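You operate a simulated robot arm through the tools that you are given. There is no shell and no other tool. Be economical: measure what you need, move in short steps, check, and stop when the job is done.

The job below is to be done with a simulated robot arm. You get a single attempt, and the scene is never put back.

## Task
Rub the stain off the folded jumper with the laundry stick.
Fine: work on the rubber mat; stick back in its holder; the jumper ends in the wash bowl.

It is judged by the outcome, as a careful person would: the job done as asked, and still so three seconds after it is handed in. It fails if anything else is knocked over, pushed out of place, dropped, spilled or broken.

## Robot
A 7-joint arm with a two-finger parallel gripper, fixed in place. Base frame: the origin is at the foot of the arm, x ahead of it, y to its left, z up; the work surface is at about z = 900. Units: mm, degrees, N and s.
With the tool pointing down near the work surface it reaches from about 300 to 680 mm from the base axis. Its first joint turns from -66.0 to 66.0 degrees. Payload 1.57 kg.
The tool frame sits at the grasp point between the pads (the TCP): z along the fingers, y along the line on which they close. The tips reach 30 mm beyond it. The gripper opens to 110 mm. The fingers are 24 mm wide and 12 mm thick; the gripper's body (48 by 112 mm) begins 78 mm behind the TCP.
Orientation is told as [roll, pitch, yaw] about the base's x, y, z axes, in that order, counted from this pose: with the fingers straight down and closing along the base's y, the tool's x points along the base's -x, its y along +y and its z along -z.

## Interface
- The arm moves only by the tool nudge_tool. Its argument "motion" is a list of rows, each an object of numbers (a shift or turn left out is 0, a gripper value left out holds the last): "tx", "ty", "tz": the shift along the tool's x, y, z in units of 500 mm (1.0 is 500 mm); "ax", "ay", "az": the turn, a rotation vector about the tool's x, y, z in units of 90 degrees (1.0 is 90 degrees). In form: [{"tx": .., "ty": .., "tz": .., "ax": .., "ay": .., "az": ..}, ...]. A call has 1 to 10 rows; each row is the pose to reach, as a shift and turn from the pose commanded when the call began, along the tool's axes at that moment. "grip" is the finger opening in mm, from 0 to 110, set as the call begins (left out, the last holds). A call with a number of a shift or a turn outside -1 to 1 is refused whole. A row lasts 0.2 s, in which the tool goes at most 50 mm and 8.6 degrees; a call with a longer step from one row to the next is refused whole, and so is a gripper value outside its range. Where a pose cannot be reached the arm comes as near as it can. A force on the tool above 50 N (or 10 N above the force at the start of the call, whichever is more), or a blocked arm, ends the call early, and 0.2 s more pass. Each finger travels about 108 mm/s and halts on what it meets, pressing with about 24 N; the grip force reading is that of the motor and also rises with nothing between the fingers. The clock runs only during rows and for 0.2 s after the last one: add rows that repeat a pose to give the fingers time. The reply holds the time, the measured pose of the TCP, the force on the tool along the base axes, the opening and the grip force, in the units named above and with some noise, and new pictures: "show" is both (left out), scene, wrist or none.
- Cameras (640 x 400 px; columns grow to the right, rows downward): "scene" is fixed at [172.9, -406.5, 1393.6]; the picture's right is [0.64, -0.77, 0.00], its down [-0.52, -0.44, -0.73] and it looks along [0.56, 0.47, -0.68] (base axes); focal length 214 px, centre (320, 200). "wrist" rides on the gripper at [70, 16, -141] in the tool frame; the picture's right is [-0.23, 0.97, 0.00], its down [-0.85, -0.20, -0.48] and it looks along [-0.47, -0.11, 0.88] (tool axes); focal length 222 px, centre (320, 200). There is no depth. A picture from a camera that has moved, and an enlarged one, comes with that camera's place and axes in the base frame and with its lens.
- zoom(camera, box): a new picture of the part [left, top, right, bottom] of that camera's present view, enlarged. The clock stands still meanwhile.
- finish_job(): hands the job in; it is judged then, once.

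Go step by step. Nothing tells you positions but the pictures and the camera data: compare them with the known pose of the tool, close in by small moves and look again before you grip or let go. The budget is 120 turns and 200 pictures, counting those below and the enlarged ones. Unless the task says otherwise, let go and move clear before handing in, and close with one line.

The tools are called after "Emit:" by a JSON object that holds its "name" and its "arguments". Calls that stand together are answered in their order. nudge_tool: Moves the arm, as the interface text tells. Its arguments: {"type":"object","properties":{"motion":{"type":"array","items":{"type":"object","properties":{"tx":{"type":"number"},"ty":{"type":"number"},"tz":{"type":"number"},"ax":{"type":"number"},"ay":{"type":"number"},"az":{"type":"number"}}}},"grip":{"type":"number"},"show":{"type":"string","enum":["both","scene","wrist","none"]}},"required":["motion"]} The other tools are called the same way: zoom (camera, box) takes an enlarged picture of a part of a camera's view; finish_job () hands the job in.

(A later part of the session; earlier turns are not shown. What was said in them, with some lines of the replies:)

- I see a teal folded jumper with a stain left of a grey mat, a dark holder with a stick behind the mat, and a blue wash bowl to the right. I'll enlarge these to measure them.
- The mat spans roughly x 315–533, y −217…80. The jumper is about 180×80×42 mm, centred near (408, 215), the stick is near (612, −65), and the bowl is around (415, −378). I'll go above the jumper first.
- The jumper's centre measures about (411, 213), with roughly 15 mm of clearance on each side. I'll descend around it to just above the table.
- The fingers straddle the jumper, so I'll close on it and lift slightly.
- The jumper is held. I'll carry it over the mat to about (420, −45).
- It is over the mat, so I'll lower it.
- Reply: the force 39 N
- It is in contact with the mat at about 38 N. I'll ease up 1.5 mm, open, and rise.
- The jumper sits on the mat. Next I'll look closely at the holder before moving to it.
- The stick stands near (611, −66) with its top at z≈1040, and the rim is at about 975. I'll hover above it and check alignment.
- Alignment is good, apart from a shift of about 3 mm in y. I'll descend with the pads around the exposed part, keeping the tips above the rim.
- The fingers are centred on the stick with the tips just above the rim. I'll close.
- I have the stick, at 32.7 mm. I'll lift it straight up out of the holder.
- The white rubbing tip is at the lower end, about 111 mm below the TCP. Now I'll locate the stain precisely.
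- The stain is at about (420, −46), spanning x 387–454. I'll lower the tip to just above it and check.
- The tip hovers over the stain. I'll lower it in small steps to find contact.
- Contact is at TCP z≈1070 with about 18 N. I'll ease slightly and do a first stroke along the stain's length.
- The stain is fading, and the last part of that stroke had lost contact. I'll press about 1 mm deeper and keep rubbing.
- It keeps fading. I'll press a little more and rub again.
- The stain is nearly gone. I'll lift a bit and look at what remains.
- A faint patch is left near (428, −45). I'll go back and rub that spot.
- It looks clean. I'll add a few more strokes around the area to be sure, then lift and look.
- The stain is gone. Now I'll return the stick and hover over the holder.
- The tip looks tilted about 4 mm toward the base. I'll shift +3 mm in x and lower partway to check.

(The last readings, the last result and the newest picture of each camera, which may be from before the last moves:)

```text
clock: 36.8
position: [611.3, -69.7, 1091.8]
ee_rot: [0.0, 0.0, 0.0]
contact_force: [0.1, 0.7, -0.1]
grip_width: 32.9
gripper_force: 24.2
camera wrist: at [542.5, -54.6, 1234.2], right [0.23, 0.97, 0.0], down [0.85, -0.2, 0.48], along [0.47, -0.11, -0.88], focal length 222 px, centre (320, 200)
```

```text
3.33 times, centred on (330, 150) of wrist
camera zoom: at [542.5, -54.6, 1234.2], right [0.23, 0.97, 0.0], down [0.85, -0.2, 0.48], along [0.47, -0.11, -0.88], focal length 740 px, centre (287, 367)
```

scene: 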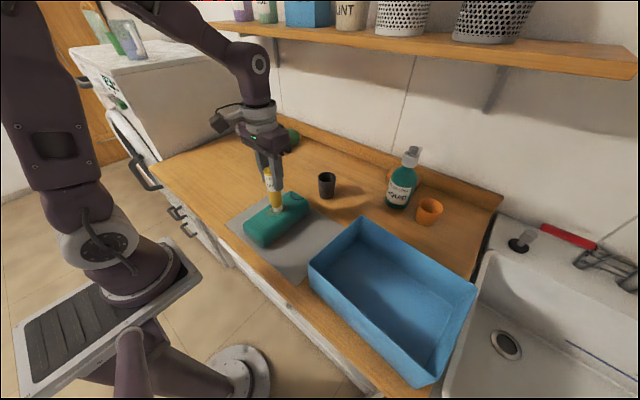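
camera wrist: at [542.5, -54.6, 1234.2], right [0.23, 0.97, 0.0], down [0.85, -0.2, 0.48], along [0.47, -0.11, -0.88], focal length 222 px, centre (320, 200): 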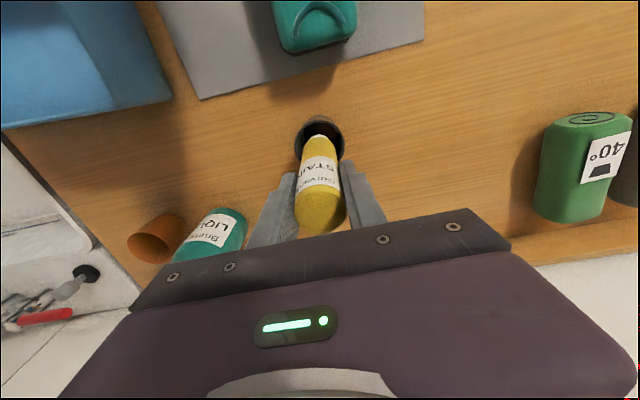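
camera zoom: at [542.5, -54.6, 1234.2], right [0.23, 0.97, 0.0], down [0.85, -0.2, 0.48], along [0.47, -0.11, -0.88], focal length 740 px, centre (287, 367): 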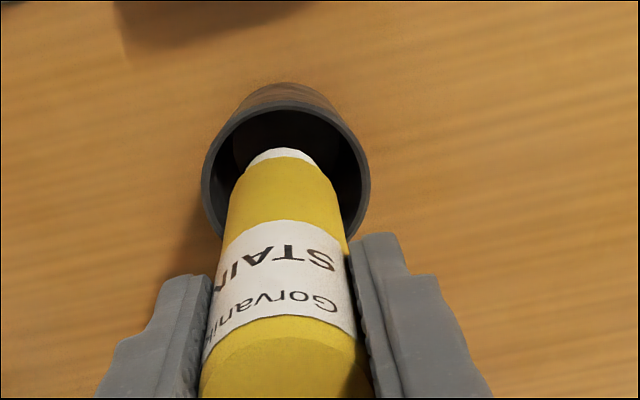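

The tip is entering the holder centred. I'll continue down.

Emit:
{"name": "nudge_tool", "arguments": {"motion": [{"tz": 0.03}, {"tz": 0.06}, {"tz": 0.09}, {"tz": 0.12}, {"tz": 0.14}, {"tz": 0.14}], "show": "none"}}

Emit:
{"name": "zoom", "arguments": {"camera": "scene", "box": [280, 135, 376, 205]}}

```text
clock: 38.2
position: [612.3, -71.0, 1024.1]
ee_rot: [0.0, 0.0, 0.0]
contact_force: [-0.9, -0.4, -0.6]
grip_width: 32.8
gripper_force: 23.8
```

```text
5.71 times, centred on (328, 170) of scene
camera zoom: at [172.9, -406.5, 1393.6], right [0.64, -0.77, 0.0], down [-0.52, -0.44, -0.73], along [0.56, 0.47, -0.68], focal length 1226 px, centre (274, 371)
```

zoom: 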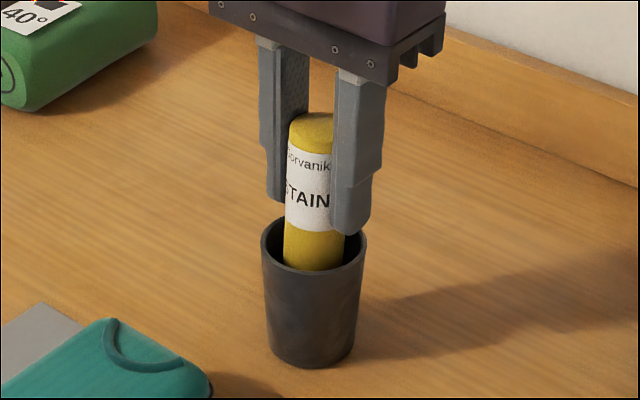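

There's no contact yet, so I'll go down in small steps until it is seated.

Emit:
{"name": "nudge_tool", "arguments": {"motion": [{"tz": 0.006}, {"tz": 0.012}, {"tz": 0.018}, {"tz": 0.022}, {"tz": 0.022}], "show": "none"}}

Emit:
{"name": "zoom", "arguments": {"camera": "scene", "box": [280, 135, 376, 205]}}

```text
clock: 39.4
position: [613.5, -70.1, 1013.7]
ee_rot: [-0.1, -0.2, 0.0]
contact_force: [1.6, -0.7, 21.2]
grip_width: 33.3
gripper_force: 24.6
```

```text
5.71 times, centred on (328, 170) of scene
camera zoom: at [172.5, -406.5, 1393.7], right [0.64, -0.77, 0.0], down [-0.52, -0.44, -0.73], along [0.56, 0.47, -0.68], focal length 1226 px, centre (274, 371)
```

zoom: 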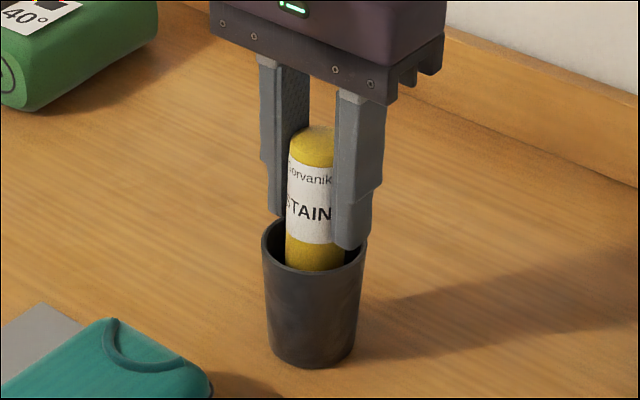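

It is seated (21 N, same exposed length as before). I'll ease up 1 mm, release, and rise.

Emit:
{"name": "nudge_tool", "arguments": {"motion": [{"tz": -0.002}, {"tz": -0.002}], "show": "none"}}

Emit:
{"name": "nudge_tool", "arguments": {"motion": [{}, {}, {}, {}], "grip": 110, "show": "none"}}

Emit:
{"name": "nudge_tool", "arguments": {"motion": [{"tz": -0.04}, {"tz": -0.1}, {"tz": -0.18}, {"tz": -0.26}, {"tz": -0.3}, {"tz": -0.3}]}}

Emit:
{"name": "zoom", "arguments": {"camera": "scene", "box": [225, 135, 353, 255]}}

```text
clock: 40.0
position: [612.4, -70.0, 1013.7]
ee_rot: [-0.1, 0.1, -0.1]
contact_force: [4.0, -1.9, 10.8]
grip_width: 32.7
gripper_force: 23.9
```

```text
clock: 41.0
position: [611.9, -70.4, 1013.1]
ee_rot: [0.0, 0.1, 0.1]
contact_force: [0.5, -0.6, 0.0]
grip_width: 110.0
gripper_force: 0.0
```

```text
clock: 42.4
position: [611.7, -70.0, 1163.8]
ee_rot: [0.0, 0.1, 0.0]
contact_force: [-0.8, -0.6, -0.1]
grip_width: 110.2
gripper_force: 0.0
camera wrist: at [543.1, -55.0, 1304.5], right [0.23, 0.97, 0.0], down [0.86, -0.2, 0.48], along [0.47, -0.11, -0.88], focal length 222 px, centre (320, 200)
```

scene: 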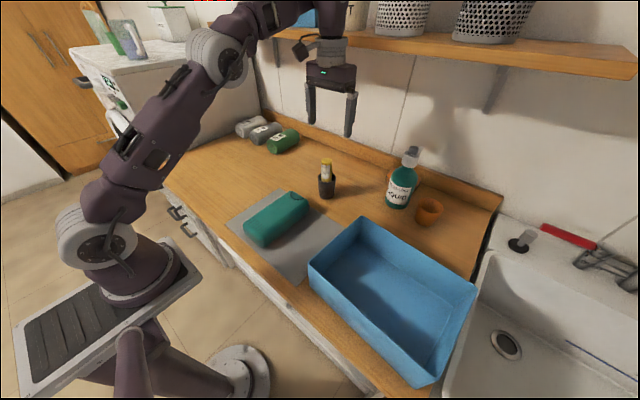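
wrist: 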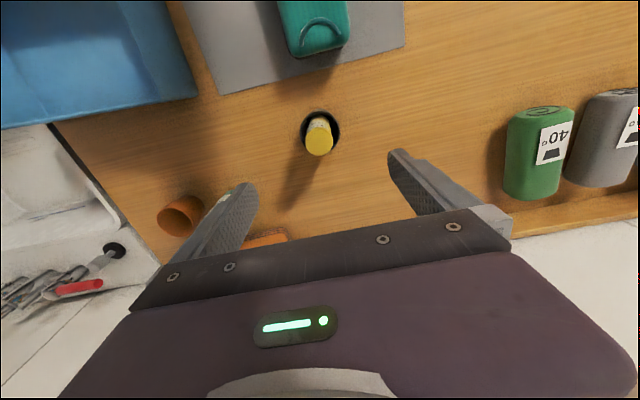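

```text
3.33 times, centred on (289, 195) of scene
camera zoom: at [172.9, -406.5, 1393.6], right [0.64, -0.77, 0.0], down [-0.52, -0.44, -0.73], along [0.56, 0.47, -0.68], focal length 715 px, centre (423, 217)
```

zoom: 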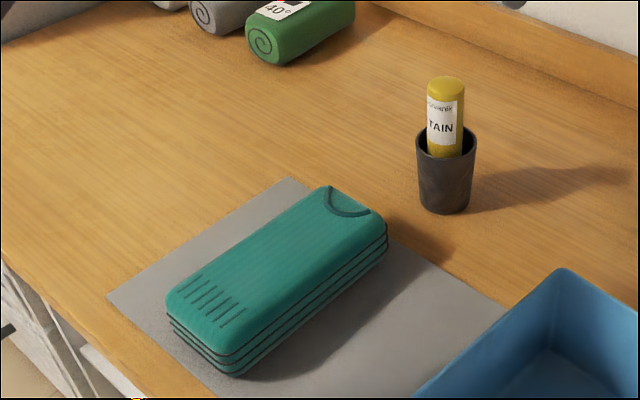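

The stick is back upright and the jumper is clean. I'll move over the jumper.

Emit:
{"name": "nudge_tool", "arguments": {"motion": [{"tx": 0.08, "ty": 0.01}, {"tx": 0.16, "ty": 0.02}, {"tx": 0.24, "ty": 0.03}, {"tx": 0.32, "ty": 0.04}, {"tx": 0.378, "ty": 0.05}, {"tx": 0.378, "ty": 0.05, "tz": 0.08}, {"tx": 0.378, "ty": 0.05, "tz": 0.16}, {"tx": 0.378, "ty": 0.05, "tz": 0.2}, {"tx": 0.378, "ty": 0.05, "tz": 0.2}], "show": "wrist"}}

```text
clock: 44.4
position: [424.1, -45.5, 1062.4]
ee_rot: [-0.1, 0.0, 0.0]
contact_force: [-0.4, 0.6, -0.1]
grip_width: 109.8
gripper_force: 0.1
camera wrist: at [354.4, -29.5, 1204.6], right [0.23, 0.97, 0.0], down [0.86, -0.2, 0.48], along [0.47, -0.11, -0.88], focal length 222 px, centre (320, 200)
```

wrist: 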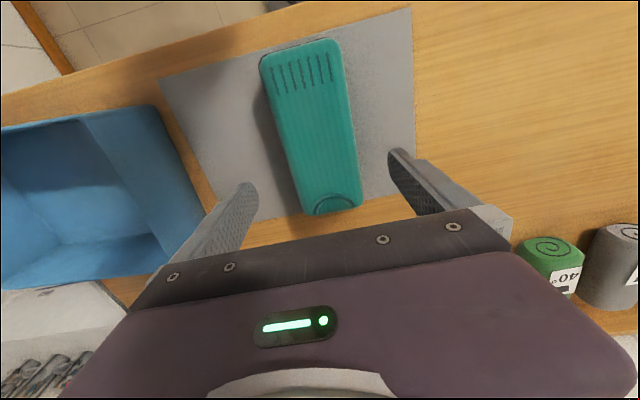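

The jumper is clean and centred at about (420, −46). I'll descend around it and grip.

Emit:
{"name": "nudge_tool", "arguments": {"motion": [{"tx": 0.007, "tz": 0.06}, {"tx": 0.007, "tz": 0.12}, {"tx": 0.007, "tz": 0.18}, {"tx": 0.007, "tz": 0.22}, {"tx": 0.007, "tz": 0.24}, {"tx": 0.007, "tz": 0.24}], "show": "wrist"}}

Emit:
{"name": "nudge_tool", "arguments": {"motion": [{}, {}, {}, {}], "grip": 55, "show": "none"}}

Emit:
{"name": "nudge_tool", "arguments": {"motion": [{"tz": -0.04}, {"tz": -0.1}, {"tz": -0.18}, {"tz": -0.26}, {"tz": -0.34}, {"tz": -0.4}, {"tz": -0.4}]}}

```text
clock: 45.8
position: [419.0, -45.2, 942.2]
ee_rot: [-0.1, 0.1, 0.0]
contact_force: [0.0, 0.7, 0.9]
grip_width: 110.0
gripper_force: 0.1
camera wrist: at [350.8, -29.3, 1084.7], right [0.23, 0.97, 0.0], down [0.86, -0.2, 0.48], along [0.47, -0.11, -0.88], focal length 222 px, centre (320, 200)
```

wrist: 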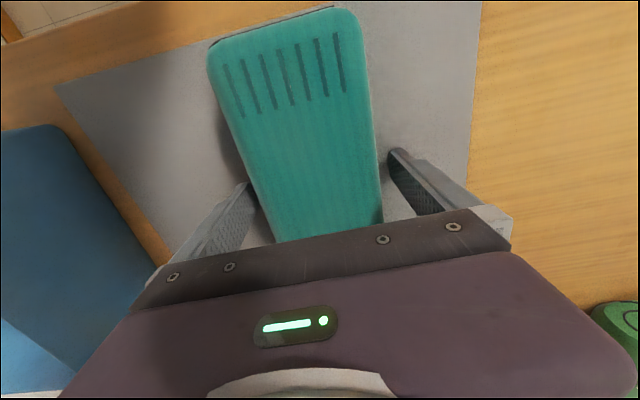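

```text
clock: 46.8
position: [420.6, -45.0, 943.8]
ee_rot: [0.1, 0.0, 0.0]
contact_force: [0.2, 0.1, 0.6]
grip_width: 83.8
gripper_force: 24.0
```

```text
clock: 48.4
position: [420.7, -46.8, 1143.7]
ee_rot: [0.0, -0.1, 0.0]
contact_force: [-0.6, 0.7, -3.6]
grip_width: 83.7
gripper_force: 23.5
camera wrist: at [351.2, -30.1, 1285.3], right [0.23, 0.97, 0.0], down [0.85, -0.2, 0.48], along [0.47, -0.11, -0.88], focal length 222 px, centre (320, 200)
```

scene: 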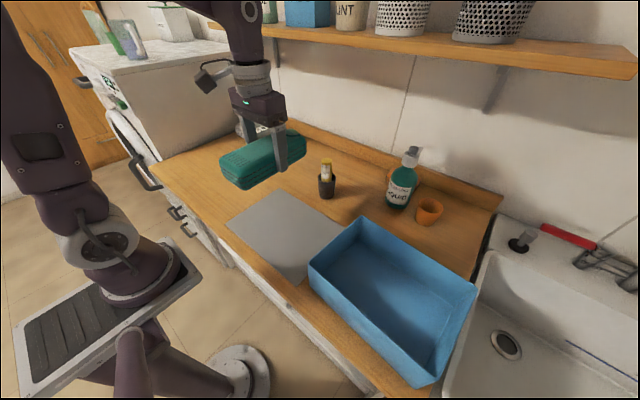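
wrist: 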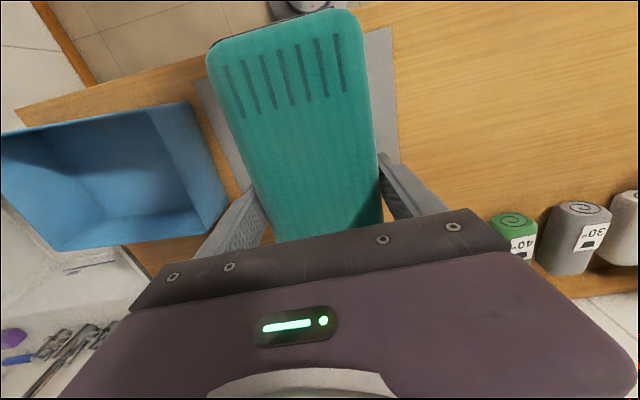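

The jumper is held high. Before going over the bowl I'll inspect it closely to fix its rim and floor.

Emit:
{"name": "zoom", "arguments": {"camera": "wrist", "box": [0, 80, 260, 260]}}

Emit:
{"name": "zoom", "arguments": {"camera": "scene", "box": [300, 205, 490, 395]}}

```text
2.22 times, centred on (130, 170) of wrist
camera zoom: at [351.2, -30.1, 1285.3], right [0.23, 0.97, 0.0], down [0.85, -0.2, 0.48], along [0.47, -0.11, -0.88], focal length 494 px, centre (742, 267)
```

zoom: 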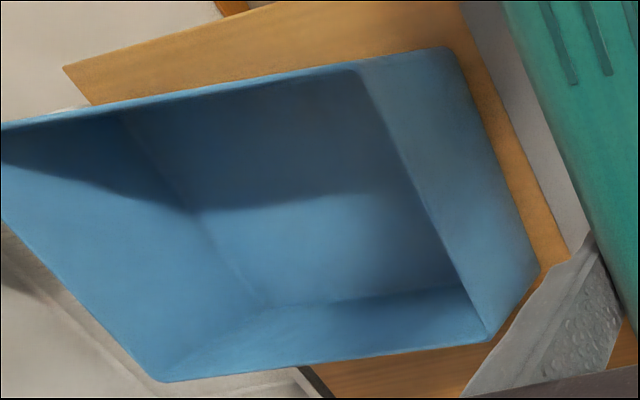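

```text
2.11 times, centred on (395, 300) of scene
camera zoom: at [172.9, -406.5, 1393.6], right [0.64, -0.77, 0.0], down [-0.52, -0.44, -0.73], along [0.56, 0.47, -0.68], focal length 452 px, centre (162, -10)
```

zoom: 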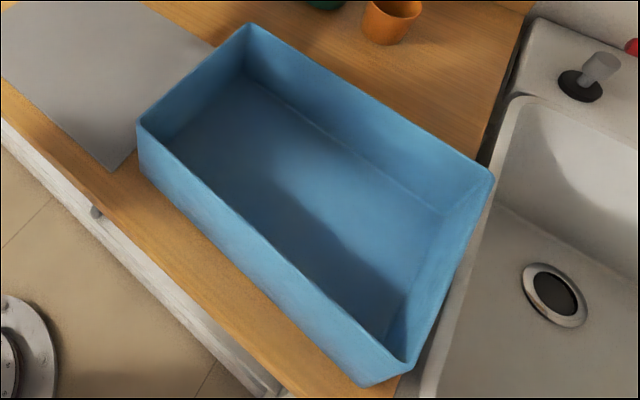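

The bowl's rim is at z≈1000, its centre near (418, −378), about 178×260 mm, and it is turned about −4°. The jumper must turn about 90° to fit, so I'll carry it there while turning.

Emit:
{"name": "nudge_tool", "arguments": {"motion": [{"ty": -0.066, "az": 0.093}, {"ty": -0.132, "az": 0.186}, {"ty": -0.199, "az": 0.279}, {"ty": -0.265, "az": 0.372}, {"ty": -0.331, "az": 0.465}, {"ty": -0.397, "az": 0.558}, {"ty": -0.463, "az": 0.651}, {"ty": -0.53, "az": 0.744}, {"ty": -0.596, "az": 0.837}, {"ty": -0.662, "az": 0.93}], "show": "none"}}

Emit:
{"name": "nudge_tool", "arguments": {"motion": [{"az": 0.09}, {"az": 0.11}, {"az": 0.11}]}}

```text
clock: 50.6
position: [419.6, -376.3, 1142.9]
ee_rot: [0.0, 0.0, -83.9]
contact_force: [-0.7, -1.0, -2.6]
grip_width: 83.6
gripper_force: 24.1
```

```text
clock: 51.4
position: [419.5, -376.1, 1142.6]
ee_rot: [0.0, 0.0, -93.7]
contact_force: [-0.9, 0.0, -2.9]
grip_width: 84.0
gripper_force: 23.5
camera wrist: at [441.0, -307.9, 1284.7], right [0.96, -0.29, 0.0], down [-0.25, -0.84, 0.48], along [-0.14, -0.46, -0.88], focal length 222 px, centre (320, 200)
```

scene: 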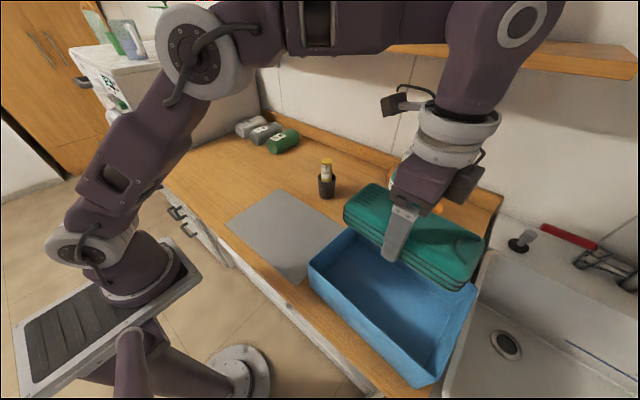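
wrist: 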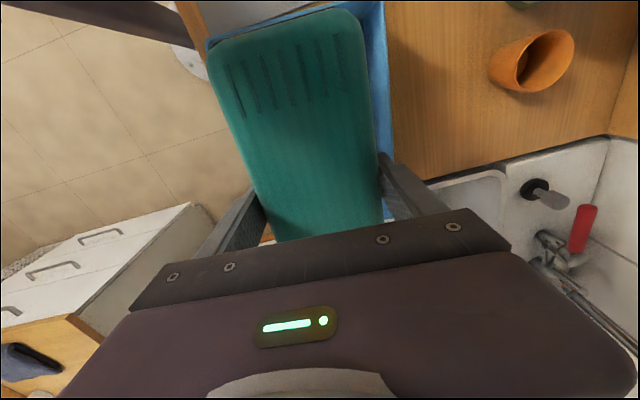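

The jumper is aligned with the bowl (wall edges at x≈329 and 509, centre 419). I'll lower it to just above the rim and check.

Emit:
{"name": "nudge_tool", "arguments": {"motion": [{"tz": 0.06}, {"tz": 0.12}, {"tz": 0.17}, {"tz": 0.17}]}}

Emit:
{"name": "zoom", "arguments": {"camera": "scene", "box": [300, 175, 520, 395]}}

```text
clock: 52.4
position: [419.4, -376.5, 1057.5]
ee_rot: [0.0, -0.1, -93.6]
contact_force: [-0.1, 0.3, -3.4]
grip_width: 84.0
gripper_force: 23.7
camera wrist: at [440.7, -308.0, 1199.6], right [0.96, -0.29, 0.0], down [-0.25, -0.84, 0.48], along [-0.14, -0.46, -0.88], focal length 222 px, centre (320, 200)
```

scene: 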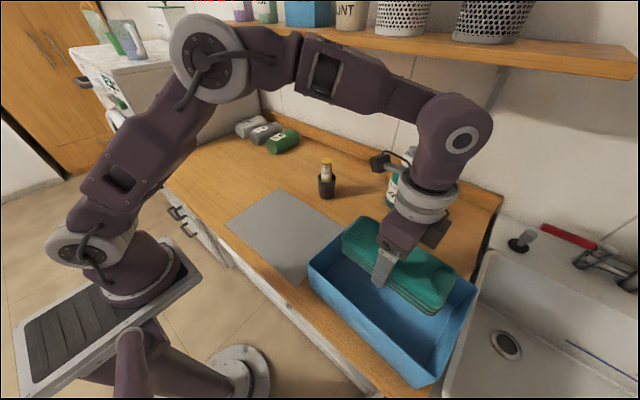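
wrist: 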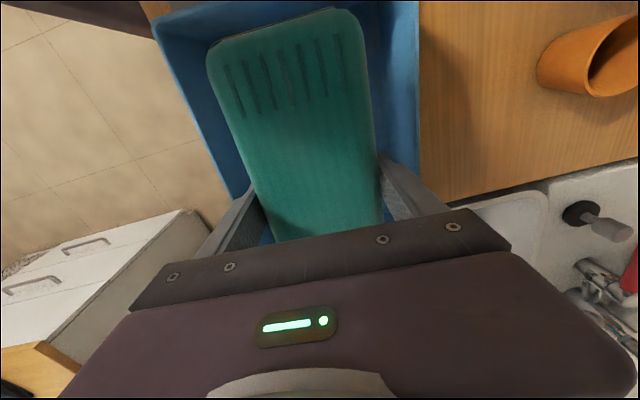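

```text
1.82 times, centred on (410, 285) of scene
camera zoom: at [172.9, -406.6, 1393.6], right [0.64, -0.77, 0.0], down [-0.52, -0.44, -0.73], along [0.56, 0.47, -0.68], focal length 390 px, centre (156, 46)
```

zoom: 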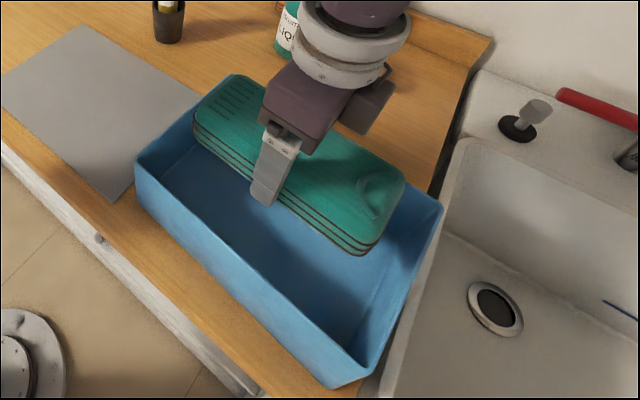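

There is clearance all round. I'll lower it into the bowl.

Emit:
{"name": "nudge_tool", "arguments": {"motion": [{"ty": 0.004, "tz": 0.04}, {"ty": 0.004, "tz": 0.08}, {"ty": 0.004, "tz": 0.12}, {"ty": 0.004, "tz": 0.16}, {"ty": 0.004, "tz": 0.2}, {"ty": 0.004, "tz": 0.21}, {"ty": 0.004, "tz": 0.21}]}}

```text
clock: 54.0
position: [421.6, -376.7, 952.7]
ee_rot: [0.0, 0.1, -93.7]
contact_force: [-0.2, -0.1, -3.3]
grip_width: 83.9
gripper_force: 23.8
camera wrist: at [443.4, -308.1, 1094.6], right [0.96, -0.29, 0.0], down [-0.25, -0.84, 0.48], along [-0.14, -0.46, -0.88], focal length 222 px, centre (320, 200)
```

scene: 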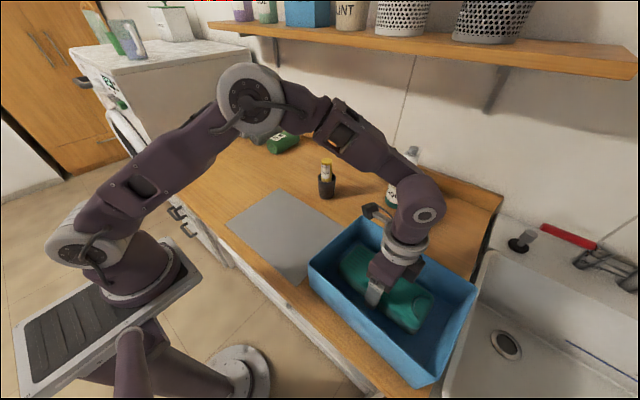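
wrist: 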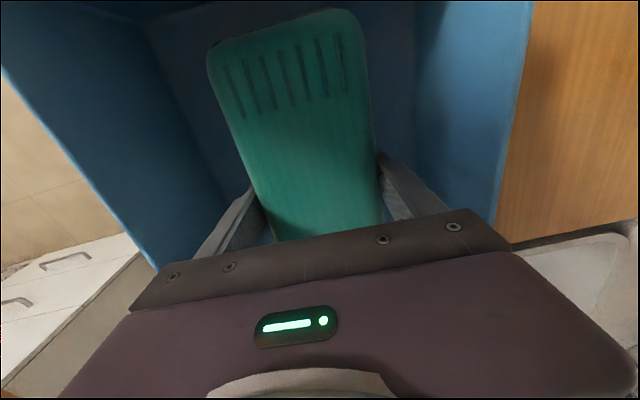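

It is inside with no contact yet. I'll go down in small steps to the floor.

Emit:
{"name": "nudge_tool", "arguments": {"motion": [{"tz": 0.006}, {"tz": 0.012}, {"tz": 0.016}, {"tz": 0.019}, {"tz": 0.019}], "show": "none"}}

```text
clock: 55.2
position: [422.5, -376.0, 943.6]
ee_rot: [0.1, -0.1, -93.5]
contact_force: [-0.6, -0.2, -2.5]
grip_width: 83.7
gripper_force: 24.4
```

Emit:
{"name": "nudge_tool", "arguments": {"motion": [{"tz": 0.003}, {"tz": 0.006}, {"tz": 0.006}], "show": "none"}}

```text
clock: 56.0
position: [422.1, -376.5, 942.0]
ee_rot: [0.1, -0.2, -93.6]
contact_force: [-3.7, 8.0, 36.5]
grip_width: 83.6
gripper_force: 24.2
```

It touches the bowl floor. I'll ease up 1 mm, release to 104 mm, and rise straight up.

Emit:
{"name": "nudge_tool", "arguments": {"motion": [{"tz": -0.002}, {"tz": -0.002}], "show": "none"}}

Emit:
{"name": "nudge_tool", "arguments": {"motion": [{}, {}, {}], "grip": 104, "show": "none"}}

Emit:
{"name": "nudge_tool", "arguments": {"motion": [{"tz": -0.04}, {"tz": -0.1}, {"tz": -0.18}, {"tz": -0.26}, {"tz": -0.34}, {"tz": -0.42}, {"tz": -0.48}, {"tz": -0.48}]}}

```text
clock: 56.6
position: [422.3, -376.8, 942.7]
ee_rot: [0.2, -0.2, -93.5]
contact_force: [2.7, -1.6, 26.8]
grip_width: 84.0
gripper_force: 23.9
```

```text
clock: 57.4
position: [422.6, -375.8, 941.8]
ee_rot: [0.0, 0.0, -93.7]
contact_force: [-0.4, -0.3, 0.4]
grip_width: 104.1
gripper_force: 0.0
```

```text
clock: 59.2
position: [422.1, -377.1, 1182.2]
ee_rot: [0.0, 0.0, -93.7]
contact_force: [-0.6, 0.0, 0.1]
grip_width: 103.8
gripper_force: 0.1
camera wrist: at [443.7, -308.8, 1323.4], right [0.96, -0.29, 0.0], down [-0.25, -0.84, 0.48], along [-0.14, -0.46, -0.88], focal length 222 px, centre (320, 200)
```

scene: 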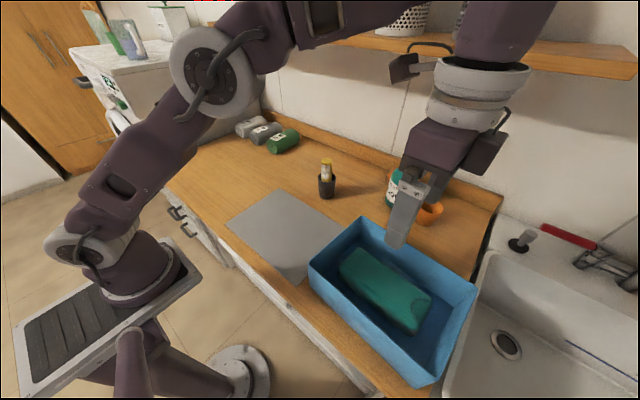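
wrist: 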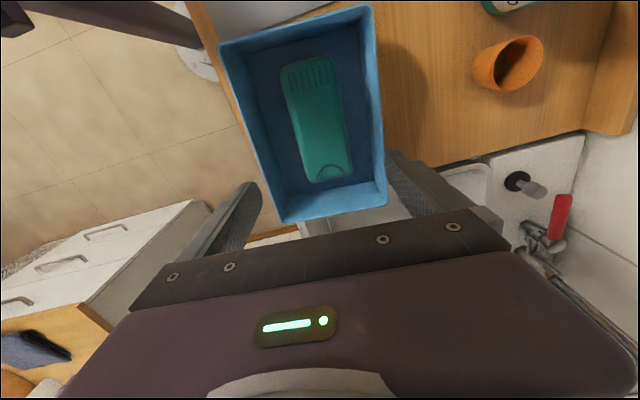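

The jumper lies flat in the bowl, clean. The stick stands in its holder, nothing else has moved, and the arm is clear, so I'm handing in.

Emit:
{"name": "finish_job", "arguments": {}}

```text
The job is handed in.
```

The stain was rubbed off the jumper on the rubber mat, the stick is back in its holder, and the jumper is lying in the wash bowl.
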